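You operate a simulated robot arm through the tools that you are given. There is no shell and no other tool.

You run a simulated two-armed robot. Do the job below in one go: nothing can be reset, and whatever is moved stays where it is left.

JOB
Swap the brown board in the blue pocket for the white board.
Fine: lock lever free first, brown board in the TRIED holder, lever locked at the end. Where these are worked on the way, their far stop is far enough and under half their travel is too little: lock lever of the blue pocket.

Only the result counts: the job must be done as asked and must still hold three seconds after the hand-in. Knocking over, shifting, dropping, spilling or breaking anything else fails it.

ROBOT AND FRAMES
Two 7-joint arms with two-finger parallel grippers on one trunk that stands fixed in place. Base frame: the origin is at the foot of the trunk, x ahead of it, y to its left, z up; the work surface is at about z = 680. Lengths are in mm, angles in degrees, forces in N, time in s.
The left shoulder is at [60, 143, 968], the right one opposite. With the tool pointing down near the work surface each hand reaches from about 260 to 720 mm from the base axis, measured 20 degrees to its own side. Payload 1.57 kg a hand.
The TCP of each hand is the grasp point between the finger pads, 30 mm short of the fingertips. In the tool frame z runs along the fingers and y along their closing line. The gripper opens to 110 mm. The fingers are 24 mm wide and 12 mm thick; the gripper's body (48 by 112 mm) begins 78 mm behind the TCP.
Orientation is told as [roll, pitch, yaw] about the base's x, y, z axes, in that order, counted from this pose: with the fingers straight down and closing along the base's y, the tool's x points along the base's -x, its y along +y and its z along -z.

CONTROLS
- The arms move only by the tool jog_arm. It takes "left_series", "right_series" or both (then of equal length, played together; a hand with none holds still); each is one flat list of numbers, 7 for each row, row after row: the shift along the base's x, y, z in mm, then the turn, a rotation vector about the base's x, y, z in degrees, then the closure in counts, from 0 (fully open) to 255 (shut). In form: [tx, ty, tz, ax, ay, az, grip, tx, ty, tz, ax, ay, az, grip, ...]. A call has 1 to 20 rows; each row shifts and turns the commanded pose from where the row before left it. Each row takes 0.2 s and may step no farther than 50 mm and 8.6 degrees from the row before; otherwise, or with a gripper value out of range, the whole call is refused. A pose out of reach is approached as far as the arm can. The call stops where the force on the tool passes 90 N (or 10 N more than at its start, if that is more) or the arm is blocked; 0.2 s more then pass. Each finger travels about 45 mm/s and halts on what it meets, pressing with about 33 N; the grip force reading is that of the motor and also rises with nothing between the fingers. The clock runs only during rows and for 0.2 s after the last one: add rows that do not move to give the fingers time. The reply holds the time, the measured pose of the TCP, the force on the tool along the base axes, the opening and the grip force, in the units named above and with some noise, with the torque about the TCP (base axes, N m) and any sound that the robot's microphone picked up.
- Cameras (640 x 400 px; columns grow to the right, rows downward): "scene" is now at [49.9, -4.3, 1579.9]; the picture's right is [-0.05, -1.00, 0.00], its down [-0.73, 0.04, -0.68] and it looks along [0.68, -0.03, -0.73] (base axes); focal length 318 px, centre (320, 200). "left" rides on the left gripper at [70, -16, -141] in its tool frame; the picture's right is [0.23, 0.97, 0.00], its down [-0.85, 0.20, -0.48] and it looks along [-0.47, 0.11, 0.88] (tool axes); focal length 222 px, centre (320, 200). "right" rides on the right gripper at [70, 16, -141] in its tool frame; the picture's right is [-0.23, 0.97, 0.00], its down [-0.86, -0.20, -0.48] and it looks along [-0.47, -0.11, 0.88] (tool axes); focal length 222 px, centre (320, 200). There is no depth. A picture from a camera that has moved, and an enlarged one, comes with that camera's place and axes in the base frame and with its lens.
- grab_frame(camera): a new picture of that camera. The clock stands still meanwhile.
- lift_body(by): slides the trunk up (or, below 0, down) by that many mm; the arms and the scene camera ride with it, the base frame stays. It gives what a move gives, with no picture.
- head_to(pan, tilt): turns the head with the scene camera to pan (to the left, within 86 degrees either way) and tilt (down, from -29 to 69), counted from straight ahead of the robot. It gives what a move gives.
- close_up(camera, box): a new picture of the part [left, top, right, bottom] of that camera's present view, enlarged. The clock stands still meanwhile.
- job_done(): hands the job in; it is judged then, once.

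Places have to be worked out from the pictures, the camera data and where the tool is seen. Open the grippers and draw the arms clear of the work before you hand the job in, unless the task says otherwise.

The tools are called after ">>>" as name(argument=value, ...) on one line, values as JSON. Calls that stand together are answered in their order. jog_arm: Moves the arms, as the interface text tells. Its arguments: {"type":"object","properties":{"left_series":{"type":"array"},"right_series":{"type":"array"}},"required":[]} The other tools are called the same way: lift_body (by) slides the trunk up or down; head_to (pan, tilt) turns the head that bears the scene camera; grab_frame (camera) takes a picture; close_up (camera, box) takes an enlarged picture of a part of a camera's view; job_done () hands the job in.

At the start:

```text
time: 0.0
left_tool_pos: [507.0, 161.4, 1146.0]
left_tool_rot: [0.0, -0.1, 0.0]
left_ft_force: [0.1, 0.4, -0.3]
left_ft_torque: [0.01, 0.03, 0.01]
left_opening: 110.0
left_grasp_force: 0.1
right_tool_pos: [542.6, -306.4, 1087.2]
right_tool_rot: [0.0, 0.0, 0.0]
right_ft_force: [0.5, 0.1, 0.4]
right_ft_torque: [-0.03, 0.0, -0.02]
right_opening: 110.0
right_grasp_force: 0.1
trunk travel left (down, up): [-567.0, 23.0]
head pan, tilt: [-2.8, 46.8]
```

scene: 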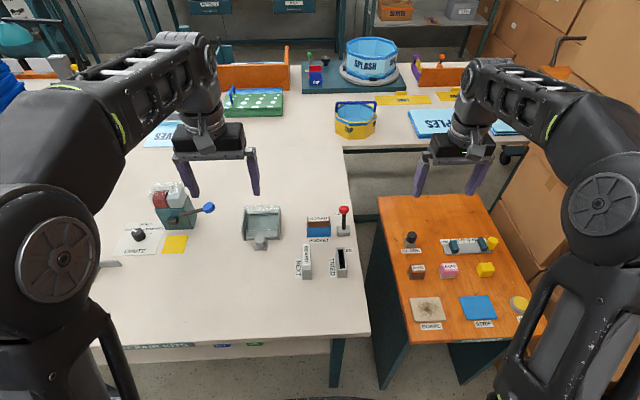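
right: 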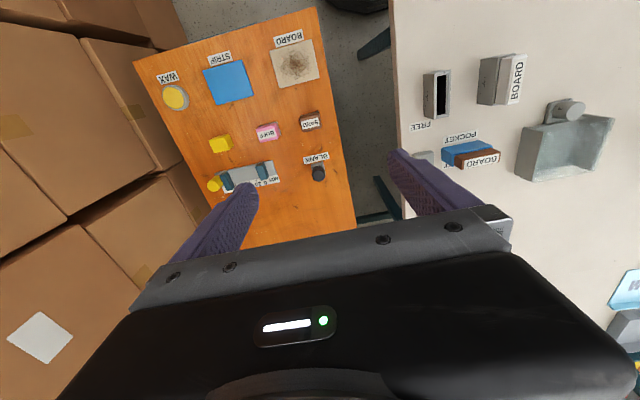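
left: 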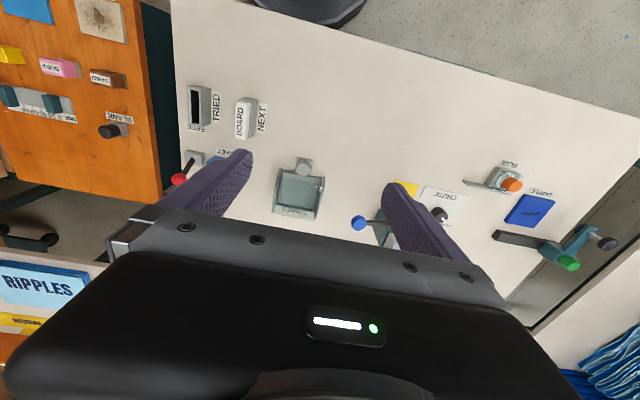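

The pocket, its red-knobbed lever and the two holders (NEXT, TRIED) seem to be at around columns 300–350 of the scene picture. I take close-ups to work out the places.

>>> close_up(camera="scene", box=[280, 190, 380, 290])

>>> close_up(camera="right", box=[400, 40, 560, 200])

>>> close_up(camera="left", box=[160, 70, 290, 200])

```text
4.00 times, centred on (330, 240) of scene
camera zoom: at [49.9, -4.3, 1579.9], right [-0.05, -1.0, 0.0], down [-0.73, 0.04, -0.68], along [0.68, -0.03, -0.73], focal length 1273 px, centre (280, 40)
```

zoom: 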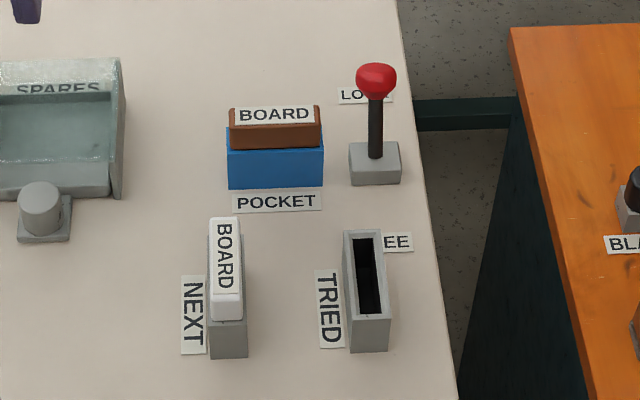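

```text
2.50 times, centred on (480, 120) of right
camera zoom: at [471.6, -289.8, 1229.9], right [0.23, 0.97, 0.0], down [0.86, -0.2, 0.48], along [0.47, -0.11, -0.88], focal length 555 px, centre (-80, 400)
```

zoom: 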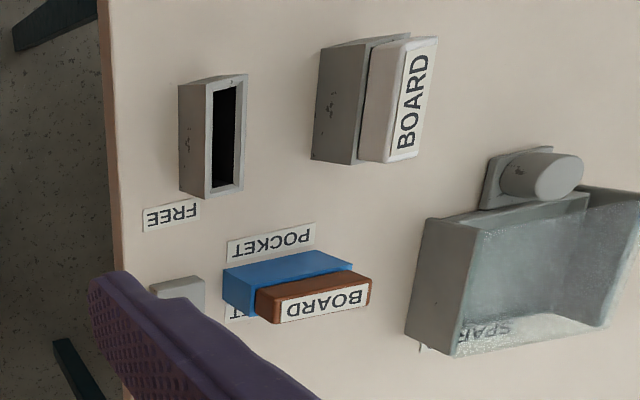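

```text
3.08 times, centred on (225, 135) of left
camera zoom: at [437.1, 146.0, 1287.9], right [-0.23, 0.97, 0.0], down [0.85, 0.2, 0.48], along [0.47, 0.11, -0.88], focal length 684 px, centre (612, 400)
```

zoom: 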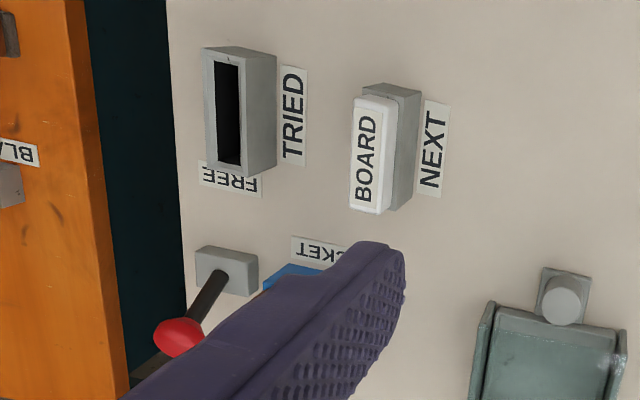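

Triangulating the three views puts the white table top at about z≈757, the lever knob at about (702,-110,834) leaning toward LOCK (+x), the pocket centre at about (672,-30) and TRIED at about (546,-90). I move the left arm aside and bring the right hand over to look closer.

>>> jog_arm(left_series=[0, 40, 0, 0, 0, 0, 0, 0, 40, 0, 0, 0, 0, 0, 0, 40, 0, 0, 0, 0, 0, 0, 40, 0, 0, 0, 0, 0, 0, 20, 0, 0, 0, 0, 0, 0, 0, 0, 0, 0, 0, 0], right_series=[5, 35, -15, 0, 0, 0, 0, 10, 45, -15, 0, 0, 0, 0, 10, 45, -15, 0, 0, 0, 0, 10, 45, -15, 0, 0, 0, 0, 10, 45, -15, 0, 0, 0, 0, 10, 30, -12, 0, 0, 0, 0])

>>> grab_frame(camera="right")

>>> grab_frame(camera="scene")

```text
time: 1.4
left_tool_pos: [506.8, 283.4, 1145.3]
left_tool_rot: [0.0, -0.3, 0.0]
left_ft_force: [-0.2, -0.5, 0.2]
left_ft_torque: [0.02, -0.02, 0.0]
left_opening: 110.3
left_grasp_force: 0.0
left hand out of reach, approached as far as the arm can: row 3, 4, 5
right_tool_pos: [596.5, -59.7, 999.3]
right_tool_rot: [0.1, 0.0, 0.0]
right_ft_force: [0.1, 0.1, -0.7]
right_ft_torque: [0.01, 0.03, 0.03]
right_opening: 110.0
right_grasp_force: 0.0
trunk travel left (down, up): [-567.0, 23.0]
head pan, tilt: [-2.8, 46.8]
```

```text
taken
camera right: at [526.5, -43.6, 1141.4], right [0.23, 0.97, 0.0], down [0.85, -0.2, 0.48], along [0.47, -0.11, -0.88], focal length 222 px, centre (320, 200)
```

right: 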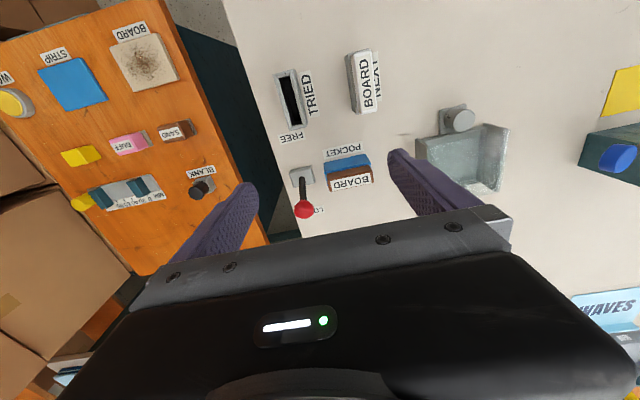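

```text
taken
camera scene: at [50.5, -3.7, 1579.9], right [-0.05, -1.0, 0.0], down [-0.73, 0.04, -0.68], along [0.68, -0.03, -0.73], focal length 318 px, centre (320, 200)
```

scene: 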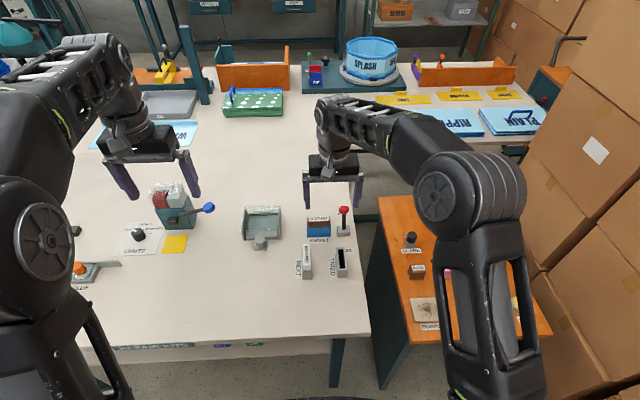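

The right view now shows pocket, lever and holders well. I enlarge it for precise places.

>>> close_up(camera="right", box=[260, 40, 400, 140])

>>> close_up(camera="right", box=[270, 130, 400, 225])

>>> close_up(camera="scene", box=[290, 195, 360, 245])

>>> close_up(camera="scene", box=[290, 235, 360, 285])

```text
4.00 times, centred on (330, 90) of right
camera zoom: at [526.5, -43.6, 1141.4], right [0.23, 0.97, 0.0], down [0.85, -0.2, 0.48], along [0.47, -0.11, -0.88], focal length 888 px, centre (280, 640)
```

zoom: 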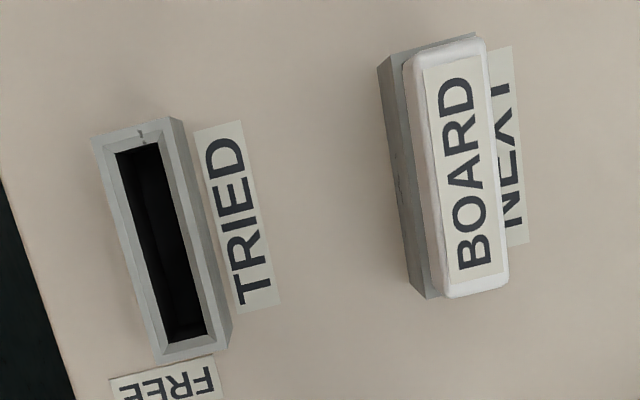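

```text
4.21 times, centred on (335, 178) of right
camera zoom: at [526.5, -43.6, 1141.4], right [0.23, 0.97, 0.0], down [0.85, -0.2, 0.48], along [0.47, -0.11, -0.88], focal length 935 px, centre (257, 295)
```

zoom: 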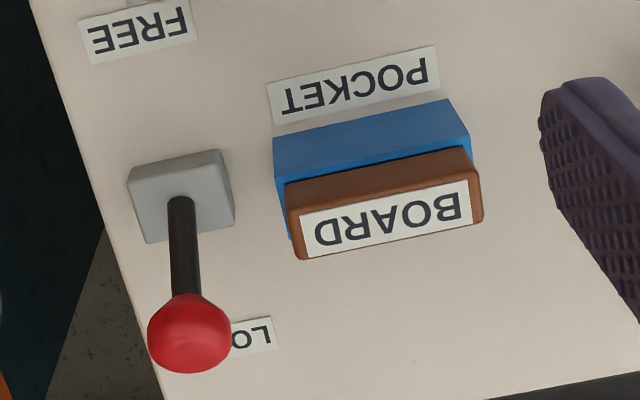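

```text
8.00 times, centred on (325, 220) of scene
camera zoom: at [50.5, -3.7, 1579.9], right [-0.05, -1.0, 0.0], down [-0.73, 0.04, -0.68], along [0.68, -0.03, -0.73], focal length 2547 px, centre (280, 40)
```

zoom: 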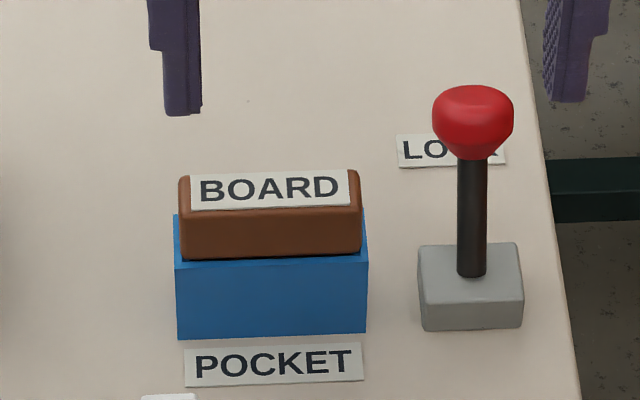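

```text
8.00 times, centred on (325, 260) of scene
camera zoom: at [50.5, -3.7, 1579.9], right [-0.05, -1.0, 0.0], down [-0.73, 0.04, -0.68], along [0.68, -0.03, -0.73], focal length 2547 px, centre (280, -280)
```

zoom: 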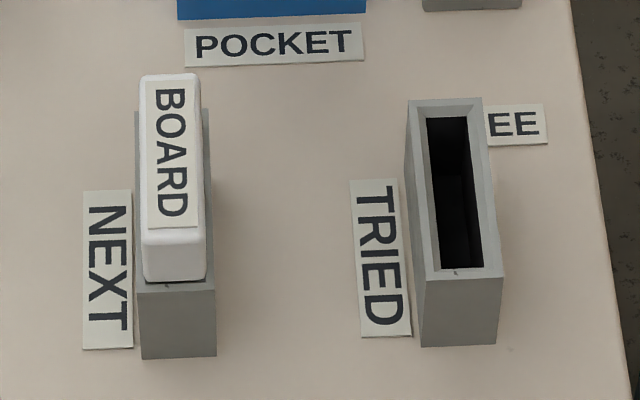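

Knob ≈(698,-110,839), lever pivot ≈(665,-109,78x), brown board top ≈(669,-30,838), pocket rim z≈806, TRIED slot ≈(544,-90, rim 806). I look closer at the slot and board sections to check sizes.

>>> close_up(camera="right", box=[270, 65, 320, 135])

>>> close_up(camera="right", box=[340, 40, 390, 120])

>>> close_up(camera="scene", box=[296, 240, 326, 282])

>>> close_up(camera="scene", box=[330, 240, 360, 282])

>>> close_up(camera="scene", box=[305, 210, 345, 240])

```text
5.71 times, centred on (295, 100) of right
camera zoom: at [526.5, -43.6, 1141.4], right [0.23, 0.97, 0.0], down [0.85, -0.2, 0.48], along [0.47, -0.11, -0.88], focal length 1269 px, centre (463, 771)
```

zoom: 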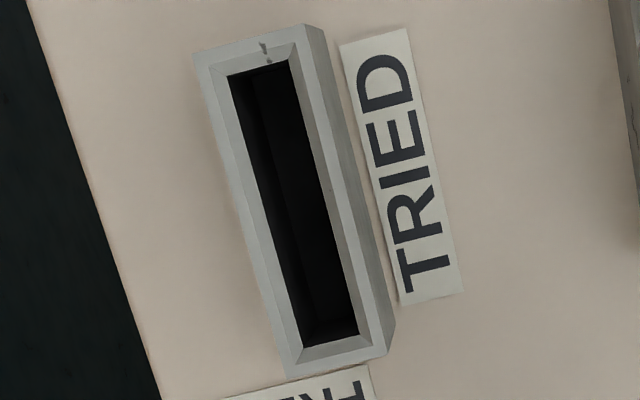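

```text
5.00 times, centred on (365, 80) of right
camera zoom: at [526.5, -43.6, 1141.4], right [0.23, 0.97, 0.0], down [0.85, -0.2, 0.48], along [0.47, -0.11, -0.88], focal length 1111 px, centre (95, 800)
```

zoom: 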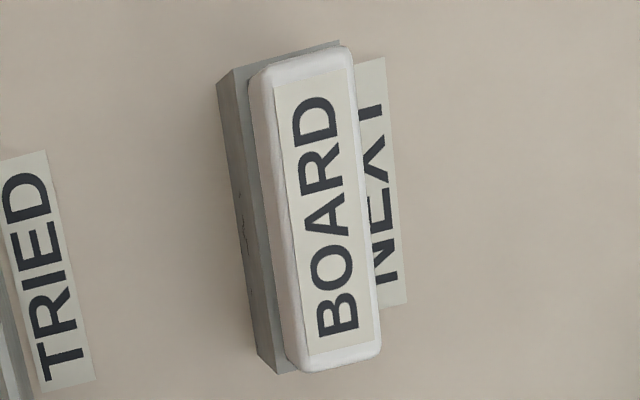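

```text
9.52 times, centred on (311, 261) of scene
camera zoom: at [50.5, -3.7, 1579.9], right [-0.05, -1.0, 0.0], down [-0.73, 0.04, -0.68], along [0.68, -0.03, -0.73], focal length 3032 px, centre (406, -381)
```

zoom: 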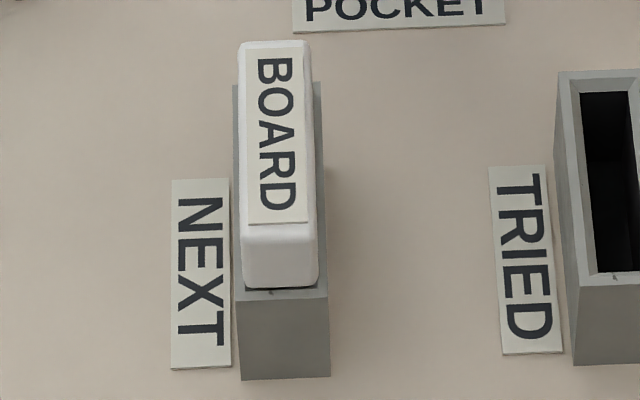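

```text
9.52 times, centred on (345, 261) of scene
camera zoom: at [50.5, -3.7, 1579.9], right [-0.05, -1.0, 0.0], down [-0.73, 0.04, -0.68], along [0.68, -0.03, -0.73], focal length 3032 px, centre (82, -381)
```

zoom: 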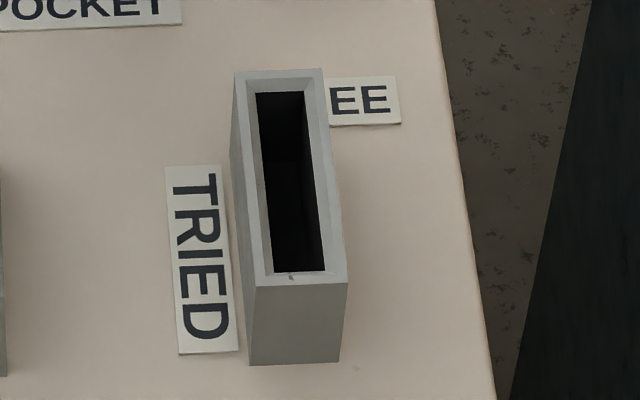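

```text
13.33 times, centred on (325, 225) of scene
camera zoom: at [50.5, -3.7, 1579.9], right [-0.05, -1.0, 0.0], down [-0.73, 0.04, -0.68], along [0.68, -0.03, -0.73], focal length 4245 px, centre (253, -133)
```

zoom: 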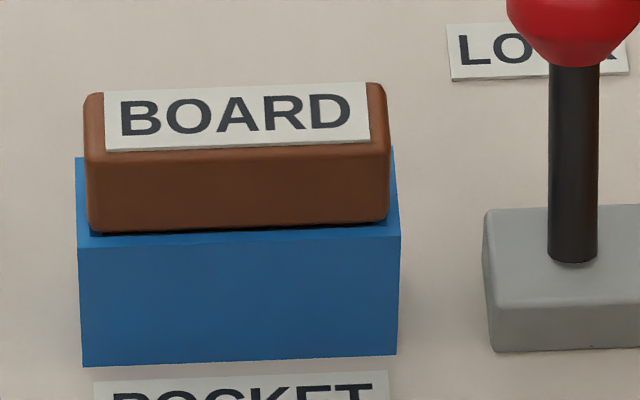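

The heads of both boards are about 21 mm thick, 68 mm long and stand ~32 mm above rims with chamfered slots. I turn the right hand by +90° about z in place (fingers closing along x), half closing to cage the knob.

>>> jog_arm(right_series=[0, -5, 0, 0, 0, 8.5, 139, 0, -5, 0, 0, 0, 8.5, 139, 5, -5, 0, 0, 0, 8.5, 139, 5, -5, 0, 0, 0, 8.5, 139, 5, -5, 0, 0, 0, 8.5, 139, 5, -5, 0, 0, 0, 8.5, 139, 5, -5, 0, 0, 0, 8.5, 139, 5, -5, 0, 0, 0, 8.5, 139, 5, -5, 0, 0, 0, 8.5, 139, 5, -5, 0, 0, 0, 8.5, 139, 0, 0, 0, 0, 0, 5, 139, 0, 0, 0, 0, 0, 0, 139])

>>> grab_frame(camera="right")

```text
time: 4.0
left_tool_pos: [508.3, 282.1, 1146.2]
left_tool_rot: [0.0, -0.4, 0.0]
left_ft_force: [-0.2, 0.6, -1.1]
left_ft_torque: [0.0, 0.03, -0.01]
left_opening: 110.1
left_grasp_force: 0.1
right_tool_pos: [636.2, -111.0, 1002.4]
right_tool_rot: [0.0, 0.0, 90.0]
right_ft_force: [-0.1, 0.6, 0.0]
right_ft_torque: [-0.01, 0.0, 0.01]
right_opening: 50.3
right_grasp_force: 0.0
trunk travel left (down, up): [-567.0, 23.0]
head pan, tilt: [-2.8, 46.8]
```

```text
taken
camera right: at [620.1, -180.9, 1143.0], right [-0.97, 0.23, 0.0], down [0.2, 0.86, 0.48], along [0.11, 0.47, -0.88], focal length 222 px, centre (320, 200)
```

right: 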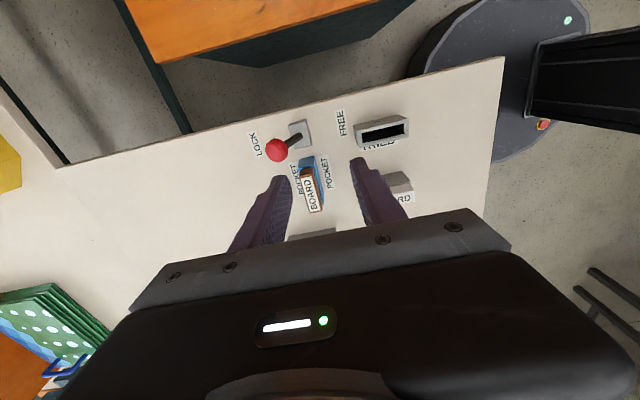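

The turn went well with the opening at 50 mm. I move above the knob, to about (700,-110,915), and look.

>>> jog_arm(right_series=[16, 0, -20, 0, 0, 0, 139, 16, 0, -20, 0, 0, 0, 139, 16, 1, -20, 0, 0, 0, 139, 16, 0, -27, 0, 0, 0, 139, 0, 0, 0, 0, 0, 0, 139])

>>> grab_frame(camera="right")

>>> close_up(camera="scene", box=[290, 150, 400, 250])

```text
time: 5.2
left_tool_pos: [506.8, 281.7, 1146.7]
left_tool_rot: [0.0, -0.3, 0.1]
left_ft_force: [0.6, 0.1, -0.1]
left_ft_torque: [-0.03, -0.02, -0.01]
left_opening: 110.0
left_grasp_force: 0.0
right_tool_pos: [696.6, -109.4, 912.5]
right_tool_rot: [-0.2, 0.0, 90.0]
right_ft_force: [0.4, 0.1, -0.6]
right_ft_torque: [0.04, -0.01, -0.04]
right_opening: 50.1
right_grasp_force: 0.1
right hand out of reach, approached as far as the arm can: row 4
trunk travel left (down, up): [-567.0, 23.0]
head pan, tilt: [-2.8, 46.8]
```

```text
taken
camera right: at [679.9, -179.3, 1054.4], right [-0.97, 0.23, 0.0], down [0.2, 0.85, 0.48], along [0.11, 0.47, -0.88], focal length 222 px, centre (320, 200)
```

right: 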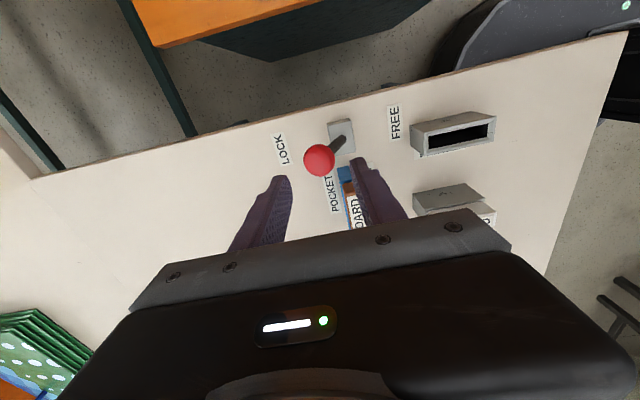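

```text
4.00 times, centred on (345, 200) of scene
camera zoom: at [49.8, -4.2, 1579.9], right [-0.05, -1.0, 0.0], down [-0.73, 0.04, -0.68], along [0.68, -0.03, -0.73], focal length 1273 px, centre (220, 200)
```

zoom: 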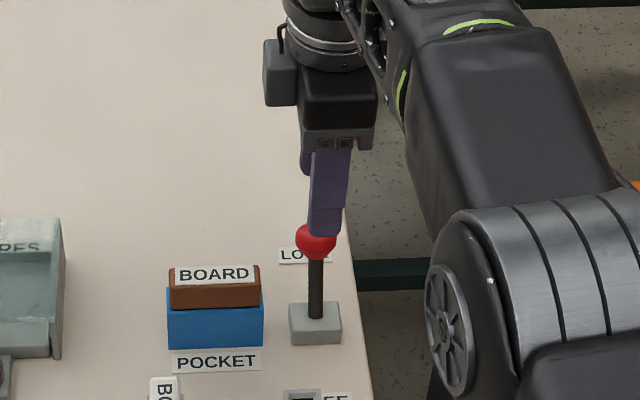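

The knob at (697.5,-109) lies right under the gap between the fingers (x 697±25). I go straight down to about z=852 so the fingers cage it.

>>> jog_arm(right_series=[0, 0, -15, 0, 0, 0, 139, 0, 0, -15, 0, 0, 0, 139, 0, 0, -15, 0, 0, 0, 139, 0, 0, -15, 0, 0, 0, 139, 0, 0, 0, 0, 0, 0, 139])

>>> grab_frame(camera="right")

```text
time: 6.4
left_tool_pos: [506.9, 282.8, 1146.2]
left_tool_rot: [0.0, -0.4, 0.0]
left_ft_force: [0.5, 0.2, 0.0]
left_ft_torque: [0.03, 0.02, -0.01]
left_opening: 110.4
left_grasp_force: 0.1
right_tool_pos: [695.8, -110.8, 851.6]
right_tool_rot: [-0.1, 0.0, 90.0]
right_ft_force: [0.4, 0.0, -0.4]
right_ft_torque: [0.02, 0.01, -0.03]
right_opening: 50.1
right_grasp_force: 0.0
trunk travel left (down, up): [-567.0, 23.0]
head pan, tilt: [-2.8, 46.8]
```

```text
taken
camera right: at [679.8, -180.2, 993.8], right [-0.97, 0.23, 0.0], down [0.2, 0.85, 0.48], along [0.11, 0.47, -0.88], focal length 222 px, centre (320, 200)
```

right: 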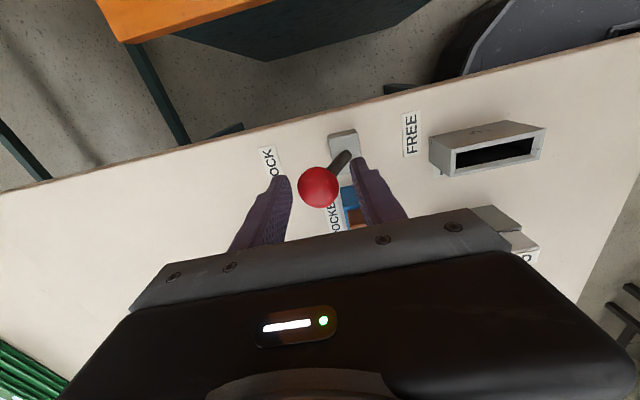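

The knob is caged. I drag it toward the robot (-x, toward FREE) in small steps.

>>> jog_arm(right_series=[-8, 0, 0, 0, 0, 0, 139, -8, 0, 0, 0, 0, 0, 139, -8, 0, 0, 0, 0, 0, 139, -8, 0, 0, 0, 0, 0, 139, -8, 0, 0, 0, 0, 0, 139, -8, 0, 0, 0, 0, 0, 139, -6, 0, 0, 0, 0, 0, 139, -6, 0, 0, 0, 0, 0, 139])

>>> grab_frame(camera="right")

```text
time: 8.2
left_tool_pos: [506.9, 282.6, 1145.8]
left_tool_rot: [0.0, -0.3, 0.0]
left_ft_force: [0.2, 0.2, -0.4]
left_ft_torque: [-0.05, 0.02, -0.01]
left_opening: 110.1
left_grasp_force: 0.0
right_tool_pos: [636.4, -110.6, 852.5]
right_tool_rot: [0.0, 0.0, 90.0]
right_ft_force: [0.6, -0.6, 0.5]
right_ft_torque: [-0.01, 0.0, 0.01]
right_opening: 50.5
right_grasp_force: 0.3
trunk travel left (down, up): [-567.0, 23.0]
head pan, tilt: [-2.8, 46.8]
```

```text
taken
camera right: at [619.9, -180.3, 994.7], right [-0.97, 0.23, 0.0], down [0.2, 0.86, 0.48], along [0.11, 0.47, -0.88], focal length 222 px, centre (320, 200)
```

right: 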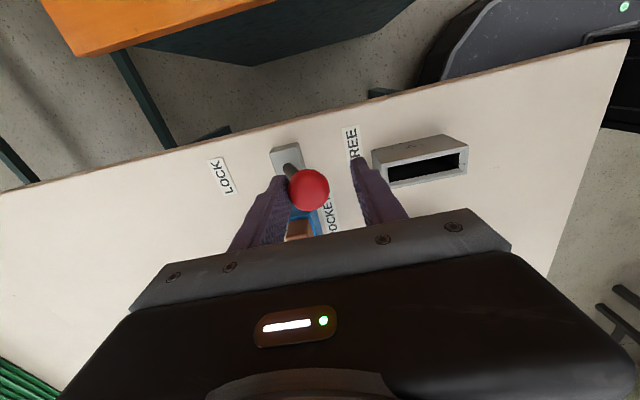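

The knob has come over the top and now is at x≈646 on the FREE side with no force. I push further to its far stop, in small steps.

>>> jog_arm(right_series=[-4, 0, 0, 0, 0, 0, 139, -4, 0, 0, 0, 0, 0, 139, -3, 0, 0, 0, 0, 0, 139, -3, 0, 0, 0, 0, 0, 139])

>>> grab_frame(camera="right")

```text
time: 9.2
left_tool_pos: [508.6, 281.8, 1146.6]
left_tool_rot: [0.0, -0.3, 0.1]
left_ft_force: [0.0, 0.5, 1.1]
left_ft_torque: [0.0, 0.01, -0.01]
left_opening: 110.0
left_grasp_force: 0.0
right_tool_pos: [626.1, -110.3, 854.0]
right_tool_rot: [-0.3, -0.1, 89.9]
right_ft_force: [15.1, 0.6, 1.5]
right_ft_torque: [0.1, -0.3, 0.02]
right_opening: 63.4
right_grasp_force: 7.7
trunk travel left (down, up): [-567.0, 23.0]
head pan, tilt: [-2.8, 46.8]
```

```text
taken
camera right: at [608.4, -180.1, 995.5], right [-0.97, 0.23, 0.0], down [0.2, 0.85, 0.48], along [0.11, 0.47, -0.88], focal length 222 px, centre (320, 200)
```

right: 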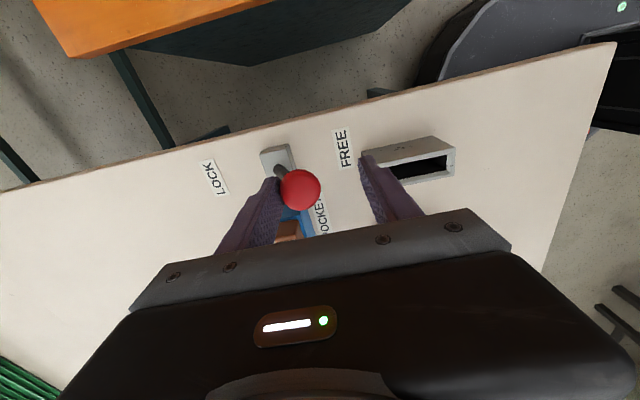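

The fingers were pushed apart by the knob (63 mm, 15 N), so the lever seems to be at its FREE stop. I relieve the force, lift off and check where it stays.

>>> jog_arm(right_series=[7, 0, 0, 0, 0, 0, 139, 8, 0, 0, 0, 0, 0, 139, 0, 0, 20, 0, 0, 0, 139, 0, 0, 30, 0, 0, 0, 139, 0, 0, 30, 0, 0, 0, 139, 0, 0, 10, 0, 0, 0, 139])

>>> grab_frame(camera="right")

>>> close_up(camera="scene", box=[290, 190, 370, 250])

```text
time: 10.6
left_tool_pos: [506.9, 282.8, 1146.4]
left_tool_rot: [-0.1, -0.3, 0.0]
left_ft_force: [-0.1, -0.8, 0.1]
left_ft_torque: [-0.01, 0.01, -0.01]
left_opening: 109.9
left_grasp_force: 0.0
right_tool_pos: [636.3, -111.0, 941.8]
right_tool_rot: [0.1, -0.1, 90.1]
right_ft_force: [0.4, 1.2, 0.7]
right_ft_torque: [0.02, 0.03, -0.03]
right_opening: 50.2
right_grasp_force: 0.0
trunk travel left (down, up): [-567.0, 23.0]
head pan, tilt: [-2.8, 46.8]
```

```text
taken
camera right: at [620.8, -180.4, 1084.4], right [-0.97, 0.23, 0.0], down [0.2, 0.86, 0.48], along [0.11, 0.47, -0.88], focal length 222 px, centre (320, 200)
```

right: 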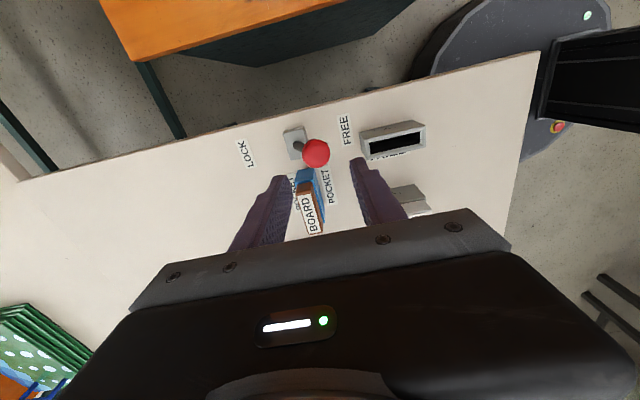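

```text
6.67 times, centred on (330, 220) of scene
camera zoom: at [50.0, -4.2, 1579.9], right [-0.05, -1.0, 0.0], down [-0.73, 0.04, -0.68], along [0.68, -0.03, -0.73], focal length 2122 px, centre (253, 67)
```

zoom: 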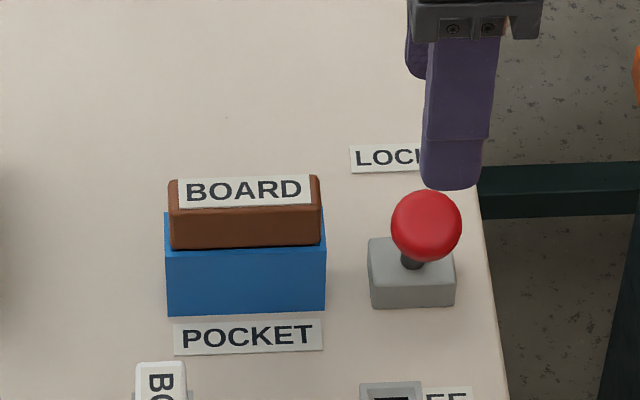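

The lever stays at FREE (knob x≈642). Now I move over the brown board, hand opened to ~60 mm, and check alignment from above.

>>> jog_arm(right_series=[8, 25, 0, 0, 0, 0, 116, 8, 25, 0, 0, 0, 0, 116, 8, 15, 0, 0, 0, 0, 116, 8, 15, -10, 0, 0, 0, 116, 0, 0, -20, 0, 0, 0, 116, 0, 0, 0, 0, 0, 0, 116])

>>> grab_frame(camera="right")

>>> close_up(camera="right", box=[260, 100, 380, 220])

>>> close_up(camera="scene", box=[280, 170, 360, 250])

```text
time: 12.0
left_tool_pos: [506.9, 283.5, 1146.4]
left_tool_rot: [-0.1, -0.3, 0.1]
left_ft_force: [0.1, -0.2, -0.7]
left_ft_torque: [-0.04, 0.03, 0.01]
left_opening: 110.1
left_grasp_force: 0.0
right_tool_pos: [669.7, -30.0, 914.5]
right_tool_rot: [0.0, 0.0, 90.0]
right_ft_force: [0.3, -0.4, 0.6]
right_ft_torque: [0.0, 0.0, 0.02]
right_opening: 60.1
right_grasp_force: 0.0
trunk travel left (down, up): [-567.0, 23.0]
head pan, tilt: [-2.8, 46.8]
```

```text
taken
camera right: at [653.5, -99.0, 1056.5], right [-0.97, 0.23, 0.0], down [0.2, 0.86, 0.48], along [0.11, 0.47, -0.88], focal length 222 px, centre (320, 200)
```

right: 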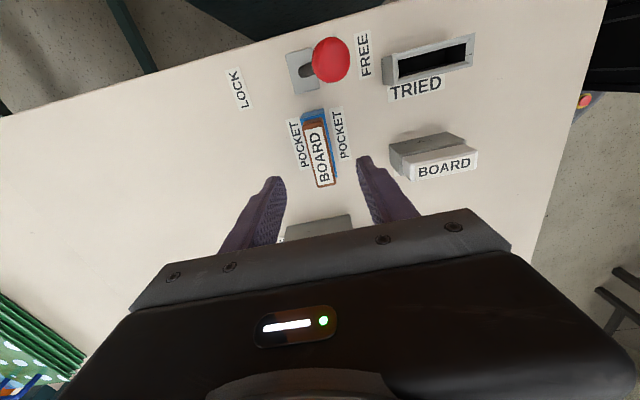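

```text
3.33 times, centred on (320, 160) of right
camera zoom: at [653.5, -99.0, 1056.5], right [-0.97, 0.23, 0.0], down [0.2, 0.86, 0.48], along [0.11, 0.47, -0.88], focal length 740 px, centre (320, 333)
```

zoom: 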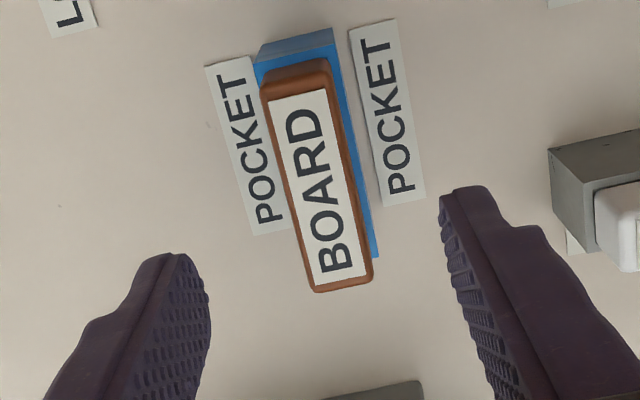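

```text
5.00 times, centred on (320, 210) of scene
camera zoom: at [49.9, -4.0, 1579.9], right [-0.05, -1.0, 0.0], down [-0.73, 0.04, -0.68], along [0.68, -0.03, -0.73], focal length 1592 px, centre (320, 150)
```

zoom: 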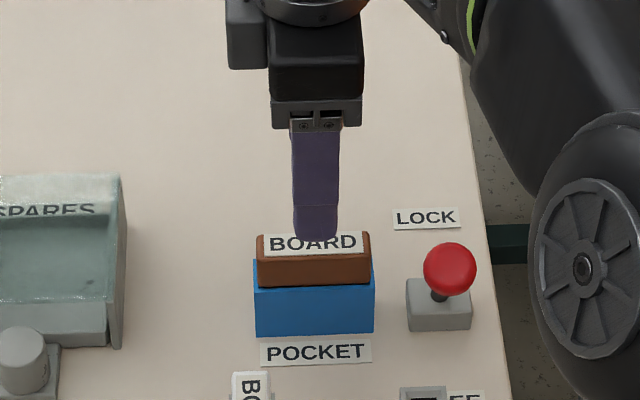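

Board centre reads (670,-31.5), the hand at (669.7,-30): aligned. I lower to z≈842 (fingertips just above the pocket rim).

>>> jog_arm(right_series=[0, -1, -20, 0, 0, 0, 116, 0, 0, -20, 0, 0, 0, 116, 0, 0, -20, 0, 0, 0, 116, 0, 0, -8, 0, 0, 0, 116, 0, 0, -4, 0, 0, 0, 116, 0, 0, 0, 0, 0, 0, 116])

>>> grab_frame(camera="right")

>>> close_up(camera="scene", box=[290, 190, 350, 250])

```text
time: 13.4
left_tool_pos: [507.6, 282.0, 1146.6]
left_tool_rot: [0.0, -0.3, 0.1]
left_ft_force: [-0.7, 0.1, -0.3]
left_ft_torque: [-0.04, 0.03, 0.01]
left_opening: 109.8
left_grasp_force: 0.0
right_tool_pos: [668.8, -30.6, 840.6]
right_tool_rot: [0.0, 0.0, 90.0]
right_ft_force: [0.1, 0.3, -1.0]
right_ft_torque: [-0.02, -0.01, 0.0]
right_opening: 59.9
right_grasp_force: 0.1
trunk travel left (down, up): [-567.0, 23.0]
head pan, tilt: [-2.8, 46.8]
```

```text
taken
camera right: at [652.8, -99.9, 982.7], right [-0.97, 0.23, 0.0], down [0.2, 0.86, 0.48], along [0.11, 0.47, -0.88], focal length 222 px, centre (320, 200)
```

right: 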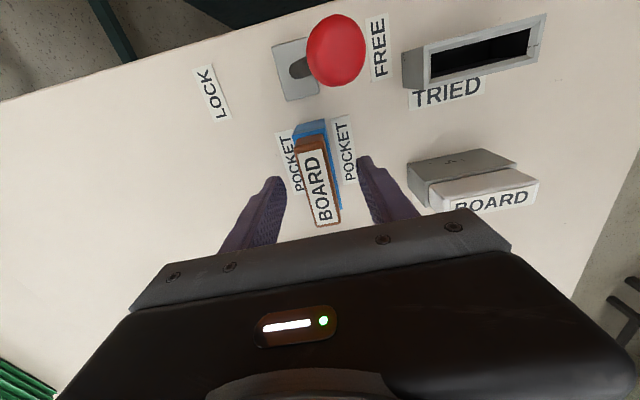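

```text
6.67 times, centred on (320, 220) of scene
camera zoom: at [49.9, -4.2, 1579.9], right [-0.05, -1.0, 0.0], down [-0.73, 0.04, -0.68], along [0.68, -0.03, -0.73], focal length 2122 px, centre (320, 67)
```

zoom: 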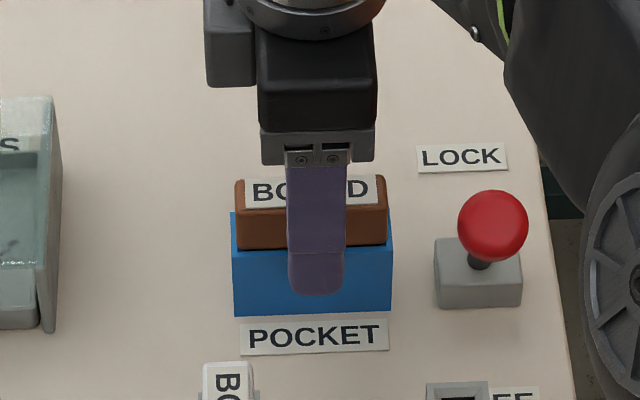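

Fingertips are at z≈811, straddling the board head. I close the fingers on it.

>>> jog_arm(right_series=[0, 0, 0, 0, 0, 0, 180, 0, 0, 0, 0, 0, 0, 220, 0, 0, 0, 0, 0, 0, 255, 0, 0, 0, 0, 0, 0, 255, 0, 0, 0, 0, 0, 0, 255])

>>> close_up(camera="right", box=[230, 80, 410, 240])

```text
time: 14.6
left_tool_pos: [507.7, 281.3, 1146.2]
left_tool_rot: [0.0, -0.3, 0.1]
left_ft_force: [0.6, 0.6, 0.4]
left_ft_torque: [0.03, -0.02, 0.02]
left_opening: 110.0
left_grasp_force: 0.1
right_tool_pos: [670.5, -29.7, 841.0]
right_tool_rot: [0.0, 0.1, 90.0]
right_ft_force: [3.7, 0.7, -0.4]
right_ft_torque: [0.02, -0.09, 0.01]
right_opening: 20.7
right_grasp_force: 32.5
trunk travel left (down, up): [-567.0, 23.0]
head pan, tilt: [-2.8, 46.8]
```

```text
2.50 times, centred on (320, 160) of right
camera zoom: at [653.4, -99.9, 982.9], right [-0.97, 0.23, 0.0], down [0.2, 0.85, 0.48], along [0.11, 0.47, -0.88], focal length 555 px, centre (320, 300)
```

zoom: 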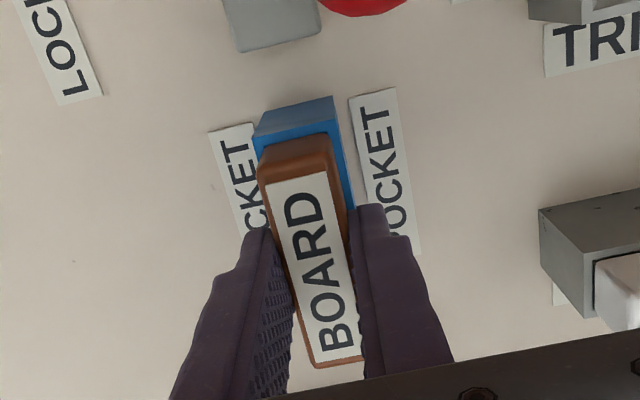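

The head is held (20.7 mm, 32.5 N). I pull straight up slowly.

>>> jog_arm(right_series=[0, 0, 5, 0, 0, 0, 255, 0, 0, 8, 0, 0, 0, 255, 0, 0, 10, 0, 0, 0, 255, 0, 0, 10, 0, 0, 0, 255, 0, 0, 12, 0, 0, 0, 255, 0, 0, 15, 0, 0, 0, 255, 0, 0, 15, 0, 0, 0, 255, 0, 0, 10, 0, 0, 0, 255, 0, 0, 0, 0, 0, 0, 255])

>>> grab_frame(camera="right")

>>> close_up(camera="scene", box=[280, 160, 360, 250])

```text
time: 16.6
left_tool_pos: [507.3, 282.6, 1146.5]
left_tool_rot: [0.1, -0.3, 0.0]
left_ft_force: [0.1, -1.2, -0.3]
left_ft_torque: [0.01, 0.02, -0.03]
left_opening: 109.9
left_grasp_force: 0.0
right_tool_pos: [670.1, -31.3, 926.1]
right_tool_rot: [-0.1, 0.0, 90.0]
right_ft_force: [-0.5, 0.4, -0.9]
right_ft_torque: [-0.01, -0.04, 0.03]
right_opening: 20.8
right_grasp_force: 32.7
trunk travel left (down, up): [-567.0, 23.0]
head pan, tilt: [-2.8, 46.8]
```

```text
taken
camera right: at [654.1, -101.4, 1068.4], right [-0.97, 0.23, 0.0], down [0.2, 0.85, 0.48], along [0.11, 0.47, -0.88], focal length 222 px, centre (320, 200)
```

right: 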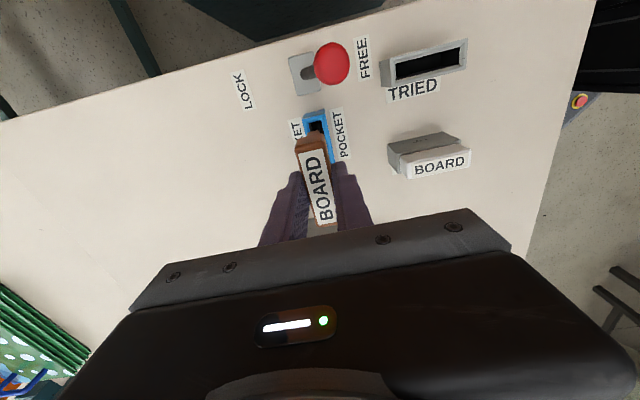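

```text
4.44 times, centred on (320, 205) of scene
camera zoom: at [50.0, -4.2, 1579.9], right [-0.05, -1.0, 0.0], down [-0.73, 0.04, -0.68], along [0.68, -0.03, -0.73], focal length 1415 px, centre (320, 178)
```

zoom: 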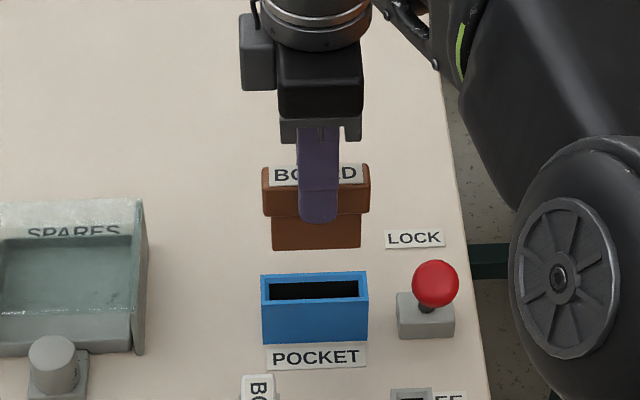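

The board is out: a head with a narrower tongue (~56 mm long) below. I raise a little more, then turn back to yaw 0 while moving over TRIED (≈544,-90).

>>> jog_arm(right_series=[0, 0, 20, 0, 0, 0, 255, -11, -5, 0, 0, 0, -8.5, 255, -11, -5, 0, 0, 0, -8.5, 255, -11, -5, 0, 0, 0, -8.5, 255, -12, -5, 0, 0, 0, -8.5, 255, -12, -5, 0, 0, 0, -8.5, 255, -12, -6, 0, 0, 0, -8.5, 255, -12, -6, 0, 0, 0, -8.5, 255, -12, -6, 0, 0, 0, -8.5, 255, -12, -6, 0, 0, 0, -8.5, 255, -12, -5, 0, 0, 0, -8.5, 255, -9, -4, 0, 0, 0, -5, 255, 0, 0, 0, 0, 0, 0, 255])

>>> grab_frame(camera="right")

>>> close_up(camera="scene", box=[290, 190, 370, 290])

```text
time: 19.4
left_tool_pos: [506.7, 281.4, 1145.9]
left_tool_rot: [0.0, -0.2, 0.1]
left_ft_force: [-0.2, 0.4, 0.1]
left_ft_torque: [0.01, -0.02, -0.02]
left_opening: 109.9
left_grasp_force: 0.0
right_tool_pos: [542.8, -90.3, 947.4]
right_tool_rot: [0.0, 0.0, -0.1]
right_ft_force: [0.5, -0.1, 0.1]
right_ft_torque: [-0.01, -0.02, -0.02]
right_opening: 0.0
right_grasp_force: 21.2
trunk travel left (down, up): [-567.0, 23.0]
head pan, tilt: [-2.8, 46.8]
```

```text
taken
camera right: at [473.6, -72.7, 1089.4], right [0.23, 0.97, 0.0], down [0.85, -0.2, 0.48], along [0.47, -0.11, -0.88], focal length 222 px, centre (320, 200)
```

right: 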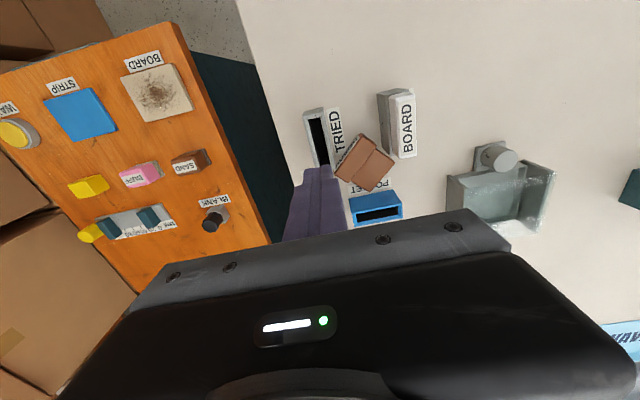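

```text
4.00 times, centred on (330, 240) of scene
camera zoom: at [50.0, -4.1, 1579.9], right [-0.05, -1.0, 0.0], down [-0.73, 0.04, -0.68], along [0.68, -0.03, -0.73], focal length 1273 px, centre (280, 40)
```

zoom: 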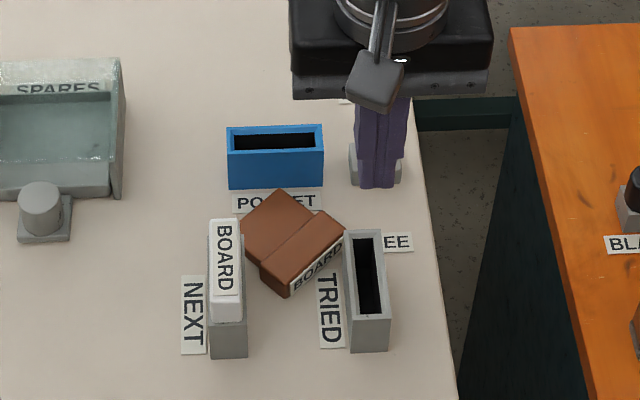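

The board slipped out of the grip and now lies flat on the table between the holders and the pocket. I take close-ups to see exactly how it lies and whether anything else has moved.

>>> close_up(camera="scene", box=[295, 225, 365, 285])

>>> close_up(camera="right", box=[290, 70, 430, 230])

>>> grab_frame(camera="left")

```text
6.67 times, centred on (330, 255) of scene
camera zoom: at [50.0, -4.1, 1579.9], right [-0.05, -1.0, 0.0], down [-0.73, 0.04, -0.68], along [0.68, -0.03, -0.73], focal length 2122 px, centre (253, -167)
```

zoom: 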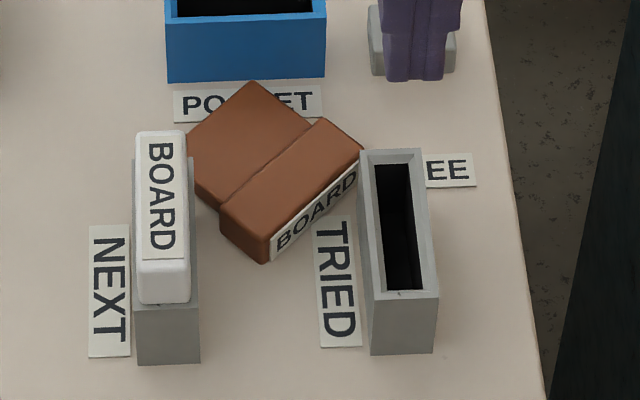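

```text
2.50 times, centred on (360, 150) of right
camera zoom: at [473.6, -72.7, 1089.4], right [0.23, 0.97, 0.0], down [0.85, -0.2, 0.48], along [0.47, -0.11, -0.88], focal length 555 px, centre (220, 325)
```

zoom: 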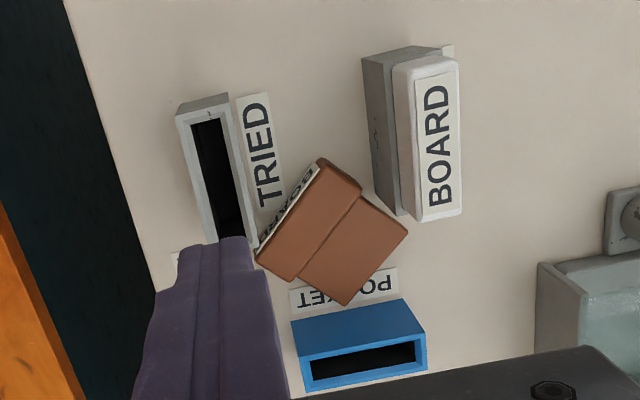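

```text
taken
camera left: at [436.9, 266.1, 1286.7], right [-0.23, 0.97, 0.0], down [0.85, 0.2, 0.48], along [0.47, 0.11, -0.88], focal length 222 px, centre (320, 200)
```

left: 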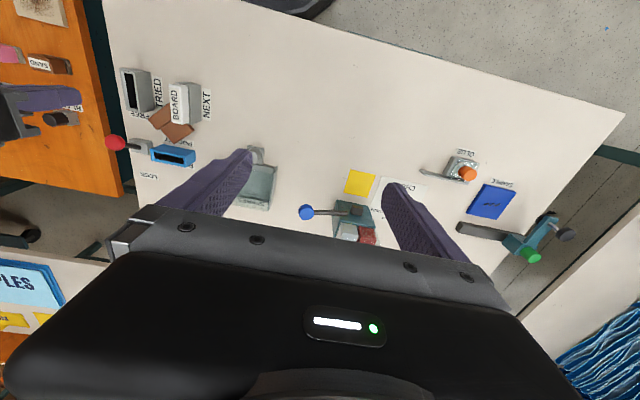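

The board lies flat: head centre ≈(585,-47), tongue pointing along +x+y at 45°, nothing else seems moved. I plan to grip it across the head ends with the tool tilted, lift, and turn it tongue-down; first I turn the hand to yaw 45 with a 25° forward tilt above it.

>>> jog_arm(right_series=[3, 3, 0, 0, 0, 7.5, 74, 4, 4, 0, 0, 0, 7.5, 74, 4, 4, 0, 0, 0, 7.5, 74, 4, 4, 0, 0, 0, 7.5, 74, 4, 4, 0, 0, 0, 7.5, 74, 4, 3, 0, 0, 0, 7.5, 74, 4, 3, -12, 5.9, -5.9, 0, 74, 2, 2, -12, 5.9, -5.9, 0, 74, 2, 2, -12, 5.9, -5.9, 0, 74, 0, 0, 0, 0, 0, 0, 74])

>>> grab_frame(camera="right")

>>> close_up(camera="scene", box=[280, 180, 400, 290])

```text
time: 21.6
left_tool_pos: [506.3, 282.6, 1146.9]
left_tool_rot: [0.0, -0.3, 0.1]
left_ft_force: [-0.3, 0.4, -0.1]
left_ft_torque: [-0.01, 0.0, 0.0]
left_opening: 109.8
left_grasp_force: 0.0
right_tool_pos: [574.9, -60.0, 909.8]
right_tool_rot: [0.0, -25.1, 45.1]
right_ft_force: [-0.4, 0.1, -0.6]
right_ft_torque: [-0.05, -0.02, 0.03]
right_opening: 78.0
right_grasp_force: 0.0
trunk travel left (down, up): [-567.0, 23.0]
head pan, tilt: [-2.8, 46.8]
```

```text
taken
camera right: at [476.5, -135.1, 1009.1], right [-0.54, 0.83, 0.1], down [0.55, 0.26, 0.8], along [0.64, 0.49, -0.6], focal length 222 px, centre (320, 200)
```

right: 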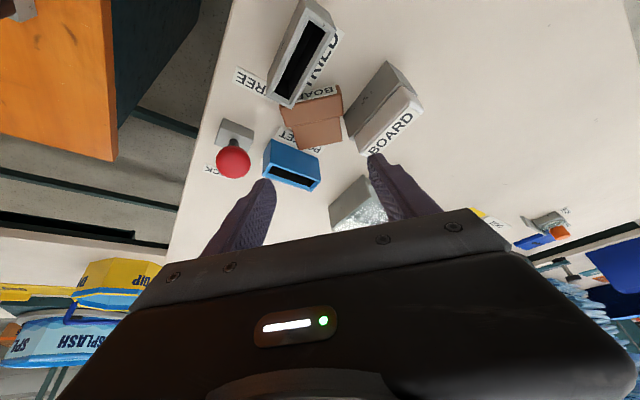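

```text
3.64 times, centred on (340, 235) of scene
camera zoom: at [49.9, -3.7, 1579.9], right [-0.05, -1.0, 0.0], down [-0.73, 0.04, -0.68], along [0.68, -0.03, -0.73], focal length 1158 px, centre (247, 73)
```

zoom: 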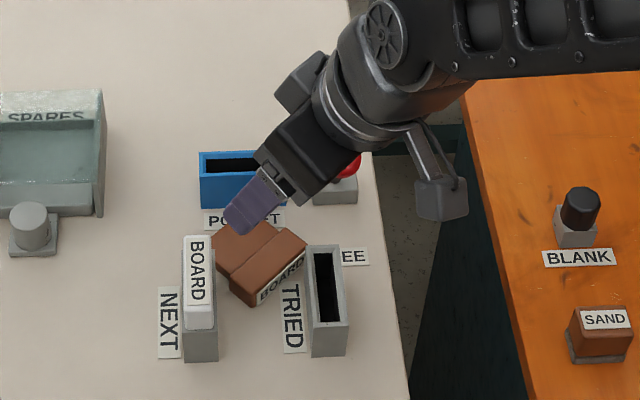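

The hand is posed as planned (yaw 45, tilt 25°). I enlarge the wrist view to refine the board's place before going down.

>>> close_up(camera="right", box=[250, 50, 430, 210])

```text
2.50 times, centred on (340, 130) of right
camera zoom: at [476.5, -135.1, 1009.1], right [-0.54, 0.83, 0.1], down [0.55, 0.26, 0.8], along [0.64, 0.49, -0.6], focal length 555 px, centre (270, 375)
```

zoom: 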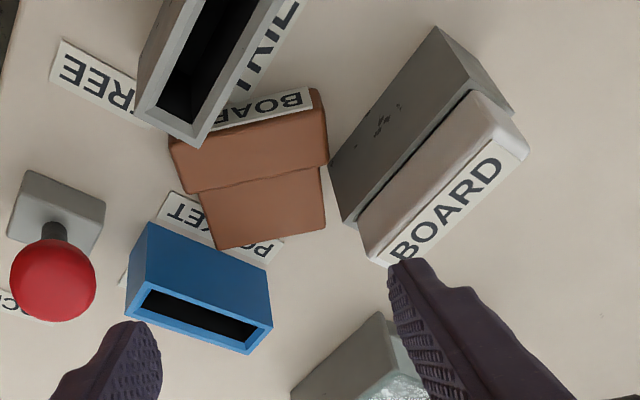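

Refined head centre (586,-47), as planned. I go down to about z=815 and check clearances.

>>> jog_arm(right_series=[-0.5, -1, -20, 0, 0, 0, 74, 0, 0, -20, 0, 0, 0, 74, 0, 0, -20, 0, 0, 0, 74, 0, 0, -20, 0, 0, 0, 74, 0, 0, -15, 0, 0, 0, 74, 0, 0, 0, 0, 0, 0, 74])

>>> close_up(camera="right", box=[210, 50, 430, 240])

>>> close_up(camera="scene", box=[290, 210, 370, 285])

```text
time: 23.0
left_tool_pos: [507.8, 281.3, 1146.3]
left_tool_rot: [0.0, -0.3, 0.0]
left_ft_force: [-0.5, -0.2, -0.3]
left_ft_torque: [-0.03, -0.02, -0.04]
left_opening: 110.2
left_grasp_force: 0.0
right_tool_pos: [574.8, -61.8, 814.4]
right_tool_rot: [0.0, -25.0, 45.0]
right_ft_force: [-0.3, 0.5, -0.5]
right_ft_torque: [-0.01, -0.01, 0.01]
right_opening: 78.2
right_grasp_force: 0.0
trunk travel left (down, up): [-567.0, 23.0]
head pan, tilt: [-2.8, 46.8]
```

```text
2.11 times, centred on (320, 145) of right
camera zoom: at [476.4, -137.1, 913.7], right [-0.54, 0.83, 0.1], down [0.55, 0.26, 0.8], along [0.64, 0.48, -0.6], focal length 468 px, centre (320, 316)
```

zoom: 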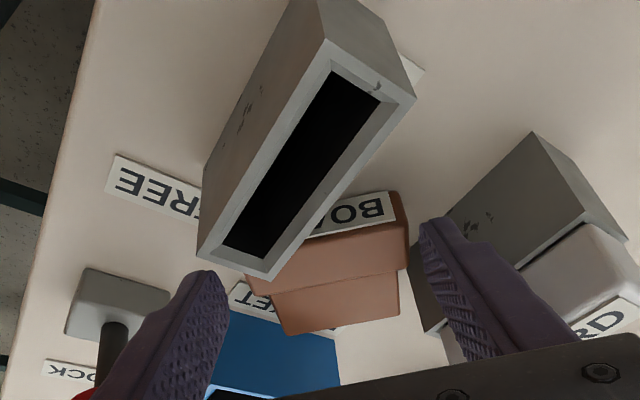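

```text
5.33 times, centred on (330, 248) of scene
camera zoom: at [49.8, -4.2, 1579.9], right [-0.05, -1.0, 0.0], down [-0.73, 0.04, -0.68], along [0.68, -0.03, -0.73], focal length 1698 px, centre (267, -53)
```

zoom: 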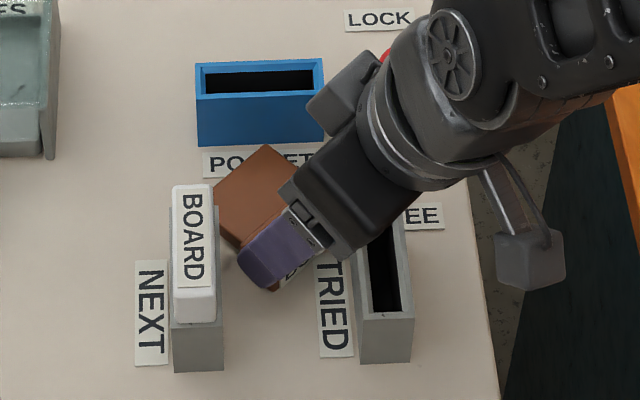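

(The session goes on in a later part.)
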